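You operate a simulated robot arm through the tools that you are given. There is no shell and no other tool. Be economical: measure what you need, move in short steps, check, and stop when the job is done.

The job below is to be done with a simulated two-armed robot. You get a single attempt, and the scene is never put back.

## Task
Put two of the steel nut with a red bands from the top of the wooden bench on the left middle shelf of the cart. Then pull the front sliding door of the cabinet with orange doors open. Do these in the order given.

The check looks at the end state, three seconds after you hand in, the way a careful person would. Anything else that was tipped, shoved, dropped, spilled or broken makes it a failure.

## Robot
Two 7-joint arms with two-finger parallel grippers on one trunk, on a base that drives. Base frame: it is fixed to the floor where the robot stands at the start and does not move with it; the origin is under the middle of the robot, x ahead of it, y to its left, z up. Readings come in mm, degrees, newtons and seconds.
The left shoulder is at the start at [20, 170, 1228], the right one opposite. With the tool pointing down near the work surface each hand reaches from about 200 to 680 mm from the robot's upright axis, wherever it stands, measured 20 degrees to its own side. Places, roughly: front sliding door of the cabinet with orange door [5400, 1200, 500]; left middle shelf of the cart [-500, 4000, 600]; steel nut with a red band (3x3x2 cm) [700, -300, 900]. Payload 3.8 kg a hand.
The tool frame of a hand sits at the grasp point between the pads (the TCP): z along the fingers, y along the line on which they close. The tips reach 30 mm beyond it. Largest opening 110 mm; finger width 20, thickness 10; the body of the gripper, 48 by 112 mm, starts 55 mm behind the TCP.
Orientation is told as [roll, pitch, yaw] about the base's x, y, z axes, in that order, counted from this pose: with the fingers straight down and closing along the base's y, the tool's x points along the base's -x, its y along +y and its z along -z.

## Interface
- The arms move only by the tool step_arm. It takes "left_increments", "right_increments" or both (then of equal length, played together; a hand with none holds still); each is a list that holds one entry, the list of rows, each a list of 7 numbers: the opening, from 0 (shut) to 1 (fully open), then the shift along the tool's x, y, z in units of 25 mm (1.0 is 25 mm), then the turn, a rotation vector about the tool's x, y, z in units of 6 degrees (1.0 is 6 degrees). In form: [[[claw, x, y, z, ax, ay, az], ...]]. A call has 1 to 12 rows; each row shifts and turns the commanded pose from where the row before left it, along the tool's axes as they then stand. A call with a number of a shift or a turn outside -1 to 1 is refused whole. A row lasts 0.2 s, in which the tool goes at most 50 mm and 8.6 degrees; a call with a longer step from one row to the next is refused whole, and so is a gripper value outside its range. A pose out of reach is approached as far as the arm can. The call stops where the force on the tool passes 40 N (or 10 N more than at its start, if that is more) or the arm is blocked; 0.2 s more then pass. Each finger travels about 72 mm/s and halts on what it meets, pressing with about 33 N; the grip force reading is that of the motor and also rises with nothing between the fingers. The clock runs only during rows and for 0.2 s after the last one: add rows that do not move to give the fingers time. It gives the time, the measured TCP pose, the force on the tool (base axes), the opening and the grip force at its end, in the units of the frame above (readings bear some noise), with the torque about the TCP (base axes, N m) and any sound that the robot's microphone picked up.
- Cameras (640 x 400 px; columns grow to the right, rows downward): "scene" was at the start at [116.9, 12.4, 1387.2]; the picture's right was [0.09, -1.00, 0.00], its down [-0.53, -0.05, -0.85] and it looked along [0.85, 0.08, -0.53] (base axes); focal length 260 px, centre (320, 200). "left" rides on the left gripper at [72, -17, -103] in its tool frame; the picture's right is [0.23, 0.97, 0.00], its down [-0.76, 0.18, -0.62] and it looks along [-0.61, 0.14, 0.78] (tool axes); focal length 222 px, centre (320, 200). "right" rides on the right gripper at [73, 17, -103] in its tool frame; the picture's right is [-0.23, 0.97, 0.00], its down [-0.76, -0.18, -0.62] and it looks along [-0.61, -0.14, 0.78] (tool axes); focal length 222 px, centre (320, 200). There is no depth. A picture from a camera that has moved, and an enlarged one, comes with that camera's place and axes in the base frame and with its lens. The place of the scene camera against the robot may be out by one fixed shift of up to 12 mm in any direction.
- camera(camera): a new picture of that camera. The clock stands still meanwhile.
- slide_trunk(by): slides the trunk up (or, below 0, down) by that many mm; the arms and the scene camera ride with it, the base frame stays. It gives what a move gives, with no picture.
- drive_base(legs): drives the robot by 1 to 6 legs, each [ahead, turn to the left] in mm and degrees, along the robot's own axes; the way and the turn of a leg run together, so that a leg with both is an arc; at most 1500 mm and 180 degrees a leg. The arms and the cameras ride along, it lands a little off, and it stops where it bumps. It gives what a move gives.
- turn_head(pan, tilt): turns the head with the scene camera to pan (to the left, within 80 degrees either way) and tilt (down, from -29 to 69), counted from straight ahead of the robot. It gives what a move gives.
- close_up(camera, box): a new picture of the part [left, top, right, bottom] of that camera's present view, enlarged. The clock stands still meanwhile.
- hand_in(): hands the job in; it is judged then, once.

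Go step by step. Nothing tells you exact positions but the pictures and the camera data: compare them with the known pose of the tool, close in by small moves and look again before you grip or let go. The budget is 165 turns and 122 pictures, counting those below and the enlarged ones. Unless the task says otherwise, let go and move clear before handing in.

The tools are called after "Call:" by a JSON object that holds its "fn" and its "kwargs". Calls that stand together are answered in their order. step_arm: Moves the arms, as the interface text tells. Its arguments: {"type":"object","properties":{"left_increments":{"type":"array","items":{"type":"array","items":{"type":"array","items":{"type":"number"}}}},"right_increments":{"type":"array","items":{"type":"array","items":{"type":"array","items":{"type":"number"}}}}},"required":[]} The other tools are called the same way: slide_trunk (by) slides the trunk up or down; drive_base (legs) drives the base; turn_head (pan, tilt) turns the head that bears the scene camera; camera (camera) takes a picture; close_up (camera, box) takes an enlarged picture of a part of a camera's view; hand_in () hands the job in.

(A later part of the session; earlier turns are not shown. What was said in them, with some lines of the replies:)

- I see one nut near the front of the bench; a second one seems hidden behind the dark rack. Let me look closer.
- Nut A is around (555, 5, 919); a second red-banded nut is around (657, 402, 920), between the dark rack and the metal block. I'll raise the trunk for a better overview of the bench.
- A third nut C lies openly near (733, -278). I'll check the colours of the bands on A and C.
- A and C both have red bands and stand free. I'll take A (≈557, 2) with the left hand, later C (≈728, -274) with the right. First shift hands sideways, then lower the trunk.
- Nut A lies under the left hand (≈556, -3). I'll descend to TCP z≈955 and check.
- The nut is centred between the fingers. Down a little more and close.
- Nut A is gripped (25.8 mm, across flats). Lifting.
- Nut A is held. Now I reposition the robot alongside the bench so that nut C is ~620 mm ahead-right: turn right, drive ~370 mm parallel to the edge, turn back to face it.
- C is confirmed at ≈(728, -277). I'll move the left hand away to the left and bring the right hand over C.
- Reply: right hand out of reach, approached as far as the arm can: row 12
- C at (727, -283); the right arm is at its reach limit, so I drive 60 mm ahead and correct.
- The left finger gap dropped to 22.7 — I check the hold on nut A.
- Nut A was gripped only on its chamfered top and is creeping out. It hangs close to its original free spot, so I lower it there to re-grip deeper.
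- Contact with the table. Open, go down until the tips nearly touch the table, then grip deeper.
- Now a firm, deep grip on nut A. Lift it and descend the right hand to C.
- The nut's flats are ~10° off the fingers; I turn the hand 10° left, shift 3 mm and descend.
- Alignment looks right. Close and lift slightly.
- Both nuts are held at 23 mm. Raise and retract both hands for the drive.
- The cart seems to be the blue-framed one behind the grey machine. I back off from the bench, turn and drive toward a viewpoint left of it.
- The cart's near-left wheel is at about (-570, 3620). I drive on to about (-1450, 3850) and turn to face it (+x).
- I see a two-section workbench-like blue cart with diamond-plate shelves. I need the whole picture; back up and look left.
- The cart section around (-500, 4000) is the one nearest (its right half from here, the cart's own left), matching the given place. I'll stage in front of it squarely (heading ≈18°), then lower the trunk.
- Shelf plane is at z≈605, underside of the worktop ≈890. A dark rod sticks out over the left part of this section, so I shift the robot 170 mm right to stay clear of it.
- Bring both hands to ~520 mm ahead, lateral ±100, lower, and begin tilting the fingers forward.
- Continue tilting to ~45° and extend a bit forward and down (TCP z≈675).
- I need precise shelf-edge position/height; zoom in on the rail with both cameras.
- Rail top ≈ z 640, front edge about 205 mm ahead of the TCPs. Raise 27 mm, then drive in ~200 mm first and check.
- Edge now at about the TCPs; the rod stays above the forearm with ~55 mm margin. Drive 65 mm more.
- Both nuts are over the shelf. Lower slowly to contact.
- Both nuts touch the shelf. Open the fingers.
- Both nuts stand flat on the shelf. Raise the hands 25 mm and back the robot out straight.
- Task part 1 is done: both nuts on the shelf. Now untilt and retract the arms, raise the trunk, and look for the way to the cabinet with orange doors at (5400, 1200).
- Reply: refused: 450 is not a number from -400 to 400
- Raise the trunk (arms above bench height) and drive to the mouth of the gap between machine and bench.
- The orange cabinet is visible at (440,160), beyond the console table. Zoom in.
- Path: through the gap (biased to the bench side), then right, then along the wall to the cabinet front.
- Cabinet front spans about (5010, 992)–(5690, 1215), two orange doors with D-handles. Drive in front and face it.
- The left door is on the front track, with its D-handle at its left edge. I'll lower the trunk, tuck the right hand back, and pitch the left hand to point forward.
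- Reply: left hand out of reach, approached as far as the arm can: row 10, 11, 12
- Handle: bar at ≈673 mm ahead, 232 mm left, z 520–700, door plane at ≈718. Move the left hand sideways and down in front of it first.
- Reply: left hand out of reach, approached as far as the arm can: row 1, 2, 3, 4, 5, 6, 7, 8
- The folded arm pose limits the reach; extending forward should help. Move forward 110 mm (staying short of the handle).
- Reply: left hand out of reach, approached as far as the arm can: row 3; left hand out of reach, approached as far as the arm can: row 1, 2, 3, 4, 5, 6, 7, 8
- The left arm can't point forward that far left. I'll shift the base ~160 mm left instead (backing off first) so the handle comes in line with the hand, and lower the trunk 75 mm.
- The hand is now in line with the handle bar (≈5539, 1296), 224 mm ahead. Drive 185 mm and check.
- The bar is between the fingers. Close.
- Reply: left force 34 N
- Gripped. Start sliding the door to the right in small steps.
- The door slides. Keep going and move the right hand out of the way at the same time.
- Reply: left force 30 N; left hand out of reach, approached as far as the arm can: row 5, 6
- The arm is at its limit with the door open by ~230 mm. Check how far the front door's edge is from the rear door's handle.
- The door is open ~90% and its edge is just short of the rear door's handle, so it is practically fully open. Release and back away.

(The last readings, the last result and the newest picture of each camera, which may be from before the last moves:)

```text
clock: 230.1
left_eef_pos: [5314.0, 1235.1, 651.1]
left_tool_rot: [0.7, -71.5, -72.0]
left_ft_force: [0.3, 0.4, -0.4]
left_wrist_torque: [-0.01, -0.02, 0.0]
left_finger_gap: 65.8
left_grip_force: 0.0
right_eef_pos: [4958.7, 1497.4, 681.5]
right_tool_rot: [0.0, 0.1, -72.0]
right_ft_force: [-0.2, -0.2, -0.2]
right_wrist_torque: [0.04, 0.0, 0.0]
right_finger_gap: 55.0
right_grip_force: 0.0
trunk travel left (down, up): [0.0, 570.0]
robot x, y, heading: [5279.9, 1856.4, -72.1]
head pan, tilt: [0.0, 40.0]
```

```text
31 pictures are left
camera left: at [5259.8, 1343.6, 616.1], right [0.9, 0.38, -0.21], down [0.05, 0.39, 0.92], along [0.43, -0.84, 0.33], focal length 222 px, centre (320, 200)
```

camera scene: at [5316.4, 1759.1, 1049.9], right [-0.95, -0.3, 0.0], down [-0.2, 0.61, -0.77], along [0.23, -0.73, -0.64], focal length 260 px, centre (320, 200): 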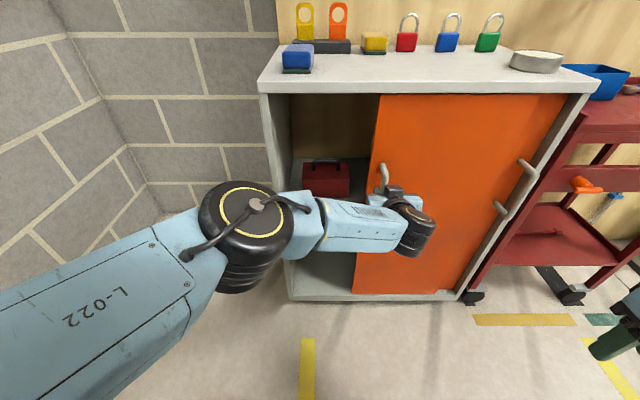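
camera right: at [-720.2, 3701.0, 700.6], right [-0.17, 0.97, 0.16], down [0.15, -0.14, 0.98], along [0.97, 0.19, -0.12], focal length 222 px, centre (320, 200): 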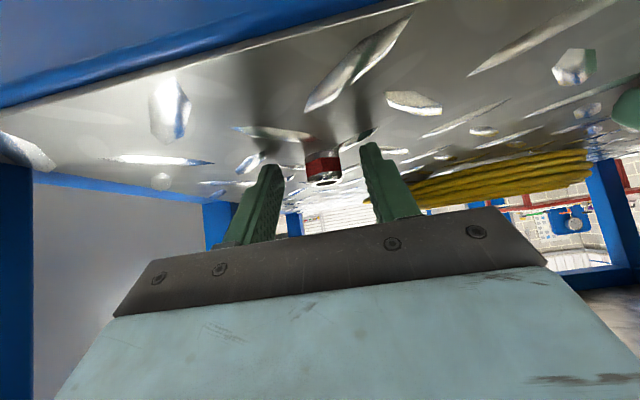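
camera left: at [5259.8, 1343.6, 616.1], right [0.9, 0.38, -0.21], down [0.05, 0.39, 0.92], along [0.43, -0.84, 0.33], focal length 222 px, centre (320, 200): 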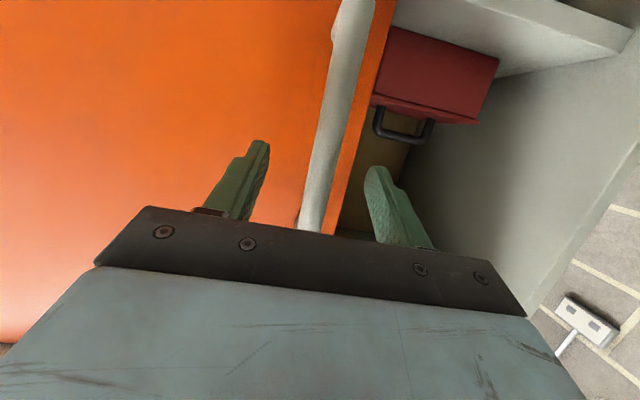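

Released; the bar sits free between the fingers. Back straight out.

Call:
{"fn": "drive_base", "kwargs": {"legs": [[-350, 0]]}}

Call:
{"fn": "camera", "kwargs": {"camera": "scene"}}

```text
clock: 232.4
left_eef_pos: [5211.0, 1565.6, 650.3]
left_tool_rot: [0.8, -71.5, -72.1]
left_ft_force: [-0.2, 0.8, -0.1]
left_wrist_torque: [0.04, -0.03, -0.02]
left_finger_gap: 65.8
left_grip_force: 0.0
right_eef_pos: [4853.5, 1825.9, 681.9]
right_tool_rot: [-0.1, 0.1, -71.9]
right_ft_force: [-0.3, -0.5, 0.2]
right_wrist_torque: [0.02, -0.01, 0.03]
right_finger_gap: 55.0
right_grip_force: 0.0
trunk travel left (down, up): [0.0, 570.0]
robot x, y, heading: [5168.2, 2186.1, -72.2]
head pan, tilt: [0.0, 40.0]
```

```text
30 pictures are left
camera scene: at [5210.7, 2088.5, 1049.7], right [-0.95, -0.31, 0.0], down [-0.2, 0.61, -0.77], along [0.23, -0.73, -0.64], focal length 260 px, centre (320, 200)
```

scene: 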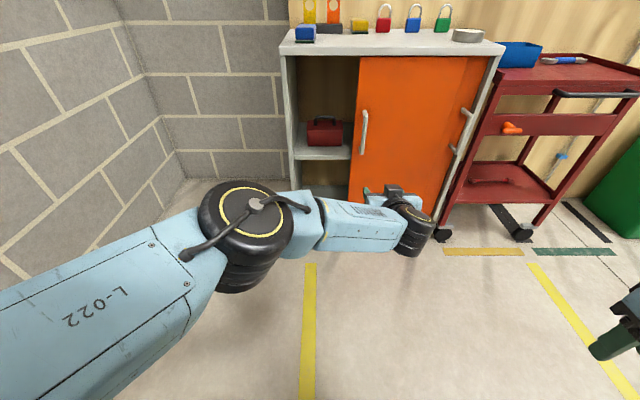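

The door is open ~236 mm (about 80%). I have budget, so I shift the base right ~130 mm and pull it the last bit.

Call:
{"fn": "drive_base", "kwargs": {"legs": [[0, -90], [130, 0], [0, 90]]}}

Call:
{"fn": "step_arm", "kwargs": {"left_increments": [[[0.6, 0, 0.65, 0, 0, 0, 0], [0.6, 0, 0.65, 0, 0, 0, 0], [0.6, 0, 0.65, 0, 0, 0, 0], [0.6, 0, 0.65, 0, 0, 0, 0], [0.6, 0, 0.65, 0, 0, 0, 0], [0.6, 0, 0.65, 0, 0, 0, 0], [0.6, 0, 0.65, 0, 0, 0, 0], [0.6, 0, 0.65, 0, 0, 0, 0]]]}}

Call:
{"fn": "camera", "kwargs": {"camera": "left"}}

```text
clock: 241.3
left_eef_pos: [5077.7, 1526.4, 651.5]
left_tool_rot: [0.6, -71.4, -72.8]
left_ft_force: [0.1, -0.3, -0.2]
left_wrist_torque: [-0.02, 0.01, 0.0]
left_finger_gap: 65.9
left_grip_force: 0.0
right_eef_pos: [4724.1, 1793.0, 681.6]
right_tool_rot: [0.1, 0.0, -72.9]
right_ft_force: [0.2, -0.4, -0.4]
right_wrist_torque: [-0.02, 0.0, 0.03]
right_finger_gap: 55.1
right_grip_force: 0.0
trunk travel left (down, up): [0.0, 570.0]
robot x, y, heading: [5045.8, 2142.7, -73.0]
head pan, tilt: [0.0, 40.0]
```

```text
clock: 243.1
left_eef_pos: [5199.2, 1566.3, 650.3]
left_tool_rot: [0.7, -71.5, -73.0]
left_ft_force: [0.3, -0.7, 0.3]
left_wrist_torque: [0.03, -0.01, -0.02]
left_finger_gap: 66.0
left_grip_force: 0.0
right_eef_pos: [4725.0, 1793.3, 682.3]
right_tool_rot: [0.0, 0.1, -72.9]
right_ft_force: [0.8, 0.1, -0.1]
right_wrist_torque: [-0.01, -0.01, 0.07]
right_finger_gap: 54.9
right_grip_force: 0.1
trunk travel left (down, up): [0.0, 570.0]
robot x, y, heading: [5049.5, 2147.7, -73.1]
head pan, tilt: [0.0, 40.0]
```

```text
29 pictures are left
camera left: at [5146.3, 1675.2, 616.3], right [0.91, 0.36, -0.21], down [0.06, 0.39, 0.92], along [0.42, -0.85, 0.33], focal length 222 px, centre (320, 200)
```

left: 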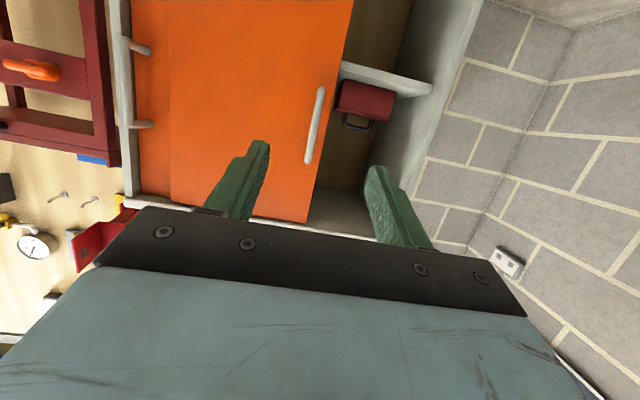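

Call:
{"fn": "step_arm", "kwargs": {"left_increments": [[[0.6, 0, 0.5, 0, 0, 0, 0], [0.6, 0, 0, 0, 0, 0, 0]]]}}

Call:
{"fn": "drive_base", "kwargs": {"legs": [[315, 0]]}}

Call:
{"fn": "camera", "kwargs": {"camera": "left"}}

```text
clock: 243.7
left_eef_pos: [5212.4, 1569.1, 650.8]
left_tool_rot: [0.6, -71.6, -72.9]
left_ft_force: [-0.3, -0.2, -1.0]
left_wrist_torque: [0.0, 0.02, 0.01]
left_finger_gap: 65.7
left_grip_force: 0.2
right_eef_pos: [4724.4, 1793.0, 681.8]
right_tool_rot: [0.0, 0.0, -72.9]
right_ft_force: [-0.1, -0.3, -0.1]
right_wrist_torque: [0.02, 0.03, 0.04]
right_finger_gap: 55.0
right_grip_force: 0.0
trunk travel left (down, up): [0.0, 570.0]
robot x, y, heading: [5052.2, 2145.5, -72.9]
head pan, tilt: [0.0, 40.0]
```

```text
clock: 245.8
left_eef_pos: [5302.3, 1270.5, 651.7]
left_tool_rot: [0.5, -71.5, -73.0]
left_ft_force: [-0.4, -0.6, 0.5]
left_wrist_torque: [0.0, -0.03, 0.03]
left_finger_gap: 65.8
left_grip_force: 0.0
right_eef_pos: [4815.8, 1493.3, 681.5]
right_tool_rot: [0.1, 0.0, -72.9]
right_ft_force: [0.5, 0.1, 0.4]
right_wrist_torque: [0.0, 0.01, -0.02]
right_finger_gap: 54.9
right_grip_force: 0.0
trunk travel left (down, up): [0.0, 570.0]
robot x, y, heading: [5140.3, 1845.6, -73.1]
head pan, tilt: [0.0, 40.0]
```

```text
28 pictures are left
camera left: at [5249.0, 1379.3, 616.7], right [0.91, 0.36, -0.21], down [0.06, 0.39, 0.92], along [0.42, -0.85, 0.33], focal length 222 px, centre (320, 200)
```

left: 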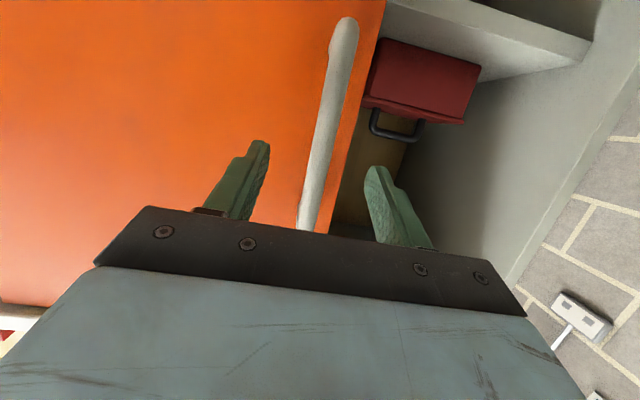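

Call:
{"fn": "drive_base", "kwargs": {"legs": [[35, 0]]}}

Call:
{"fn": "step_arm", "kwargs": {"left_increments": [[[0.4, 0, 0, 0, 0, 0, 0], [0.2, 0, 0, 0, 0, 0, 0], [0, 0, 0, 0, 0, 0, 0], [0, 0, 0, 0, 0, 0, 0], [0, 0, 0, 0, 0, 0, 0]]]}}

Call:
{"fn": "camera", "kwargs": {"camera": "left"}}

```text
clock: 246.7
left_eef_pos: [5312.8, 1236.7, 651.6]
left_tool_rot: [0.7, -71.5, -72.9]
left_ft_force: [-0.3, -0.5, -0.1]
left_wrist_torque: [0.01, -0.02, 0.0]
left_finger_gap: 66.1
left_grip_force: 0.1
right_eef_pos: [4825.5, 1460.7, 681.2]
right_tool_rot: [0.0, 0.0, -72.9]
right_ft_force: [0.6, -0.3, 0.5]
right_wrist_torque: [-0.03, 0.02, -0.01]
right_finger_gap: 55.0
right_grip_force: 0.1
trunk travel left (down, up): [0.0, 570.0]
robot x, y, heading: [5150.0, 1812.5, -73.1]
head pan, tilt: [0.0, 40.0]
```

```text
clock: 247.9
left_eef_pos: [5310.8, 1236.1, 651.0]
left_tool_rot: [0.6, -71.5, -73.0]
left_ft_force: [0.2, -1.0, -2.0]
left_wrist_torque: [-0.33, 0.17, 0.02]
left_finger_gap: 15.9
left_grip_force: 44.9
right_eef_pos: [4825.3, 1460.2, 681.5]
right_tool_rot: [0.0, 0.1, -72.9]
right_ft_force: [-0.4, 0.4, 0.6]
right_wrist_torque: [0.01, 0.03, -0.01]
right_finger_gap: 55.0
right_grip_force: 0.1
trunk travel left (down, up): [0.0, 570.0]
robot x, y, heading: [5150.7, 1813.9, -72.8]
head pan, tilt: [0.0, 40.0]
```

```text
27 pictures are left
camera left: at [5259.2, 1345.8, 616.6], right [0.91, 0.36, -0.21], down [0.06, 0.39, 0.92], along [0.42, -0.85, 0.33], focal length 222 px, centre (320, 200)
```

left: 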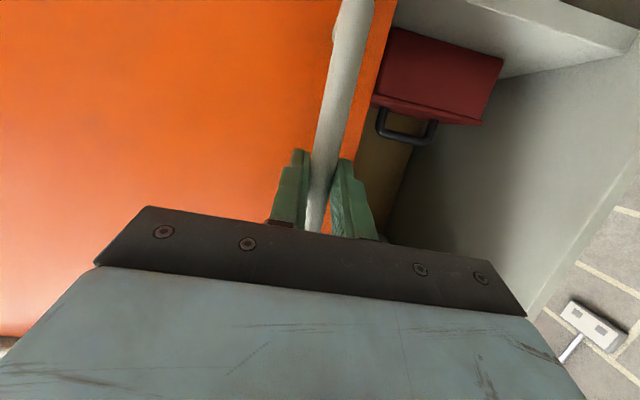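

Gripped again; pull right ~30 mm in small steps.

Call:
{"fn": "step_arm", "kwargs": {"left_increments": [[[0, 0, -0.2, 0, 0, 0, 0], [0, 0, -0.3, 0.01, 0, 0, 0], [0, 0, -0.3, 0.01, 0, 0, 0], [0, 0, -0.3, 0.01, 0, 0, 0], [0, 0, 0, 0, 0, 0, 0]]]}}

Call:
{"fn": "camera", "kwargs": {"camera": "scene"}}

```text
clock: 248.8
left_eef_pos: [5299.6, 1231.3, 651.3]
left_tool_rot: [1.1, -71.5, -72.1]
left_ft_force: [3.1, 15.9, 8.0]
left_wrist_torque: [-0.18, 0.36, 0.27]
left_finger_gap: 15.9
left_grip_force: 45.2
right_eef_pos: [4827.0, 1461.0, 682.9]
right_tool_rot: [0.0, -0.2, -72.7]
right_ft_force: [-0.1, 0.3, 0.3]
right_wrist_torque: [-0.03, 0.0, -0.02]
right_finger_gap: 55.1
right_grip_force: 0.1
trunk travel left (down, up): [0.0, 570.0]
robot x, y, heading: [5146.4, 1813.6, -72.9]
head pan, tilt: [0.0, 40.0]
stopped in row 4 (left hand): the force on the tool passed its limit at 50 N (the readings are from after the stop); the commanded pose is now the measured one
```

```text
26 pictures are left
camera scene: at [5187.6, 1718.8, 1050.0], right [-0.96, -0.29, 0.0], down [-0.19, 0.61, -0.77], along [0.22, -0.73, -0.64], focal length 260 px, centre (320, 200)
```

scene: 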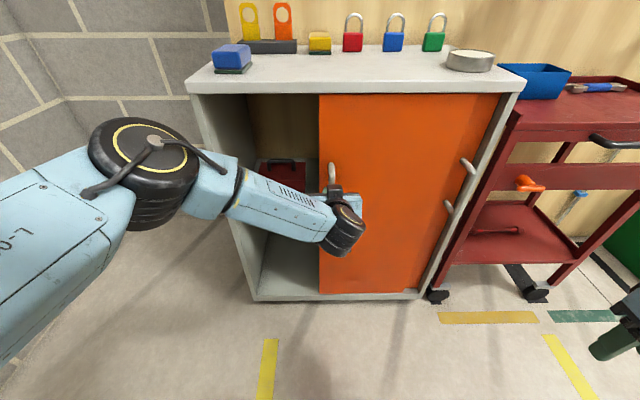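

The door hit its end stop, so it is fully open. Release and back away.

Call:
{"fn": "step_arm", "kwargs": {"left_increments": [[[0.2, 0, 0, 0, 0, 0, 0], [0.4, 0, 0, 0, 0, 0, 0], [0.6, 0, 0, 0, 0, 0, 0], [0.6, 0, 0, 0, 0, 0, 0], [0.6, 0, 0, 0, 0, 0, 0]]]}}

Call:
{"fn": "drive_base", "kwargs": {"legs": [[-350, 0]]}}

Call:
{"fn": "camera", "kwargs": {"camera": "scene"}}

```text
clock: 250.0
left_eef_pos: [5297.6, 1229.9, 649.6]
left_tool_rot: [1.5, -71.4, -72.5]
left_ft_force: [-0.2, 0.3, 0.2]
left_wrist_torque: [0.01, 0.0, 0.02]
left_finger_gap: 66.0
left_grip_force: 0.1
right_eef_pos: [4826.6, 1460.9, 681.5]
right_tool_rot: [0.0, -0.1, -72.8]
right_ft_force: [-0.6, -0.4, -0.3]
right_wrist_torque: [-0.01, 0.01, 0.01]
right_finger_gap: 55.3
right_grip_force: 0.0
trunk travel left (down, up): [0.0, 570.0]
robot x, y, heading: [5149.1, 1814.7, -73.1]
head pan, tilt: [0.0, 40.0]
```

```text
clock: 252.3
left_eef_pos: [5195.8, 1562.4, 649.6]
left_tool_rot: [1.6, -71.4, -72.7]
left_ft_force: [0.6, -1.0, 0.2]
left_wrist_torque: [0.02, 0.02, 0.0]
left_finger_gap: 65.7
left_grip_force: 0.1
right_eef_pos: [4724.9, 1791.7, 680.7]
right_tool_rot: [0.0, 0.0, -72.9]
right_ft_force: [0.7, -0.9, 0.6]
right_wrist_torque: [-0.02, -0.01, -0.03]
right_finger_gap: 55.0
right_grip_force: 0.0
trunk travel left (down, up): [0.0, 570.0]
robot x, y, heading: [5046.5, 2148.0, -72.9]
head pan, tilt: [0.0, 40.0]
```

```text
25 pictures are left
camera scene: at [5086.1, 2049.4, 1049.7], right [-0.96, -0.29, 0.0], down [-0.19, 0.61, -0.77], along [0.22, -0.73, -0.64], focal length 260 px, centre (320, 200)
```

scene: 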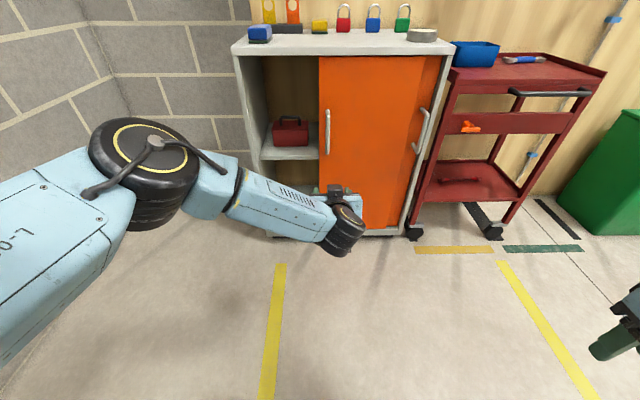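

The door is open, the hands are clear, and both nuts are on the shelf. Handing in.

Call:
{"fn": "hand_in", "kwargs": {}}

```text
The job is handed in.
```

I put two red-banded nuts on the cart's middle shelf, then slid the cabinet's front orange door open to its stop. I handed the job in with both hands clear.

- **Which shelf:** I used the middle-shelf section at about (-500, 4000). It is the right half when you face the cart from where the robot stood. I chose it because it matches the position you gave, reading "left" as the cart's own left.
- **Nut re-gripped:** the first nut was held too high and slipped in the fingers while I carried it. I set it back on the bench and gripped it lower before moving on.
- **Door:** I opened the left door, which runs on the front track. The second pull stopped at the force limit after about 12 mm, so I took it as fully open, roughly 250 mm.
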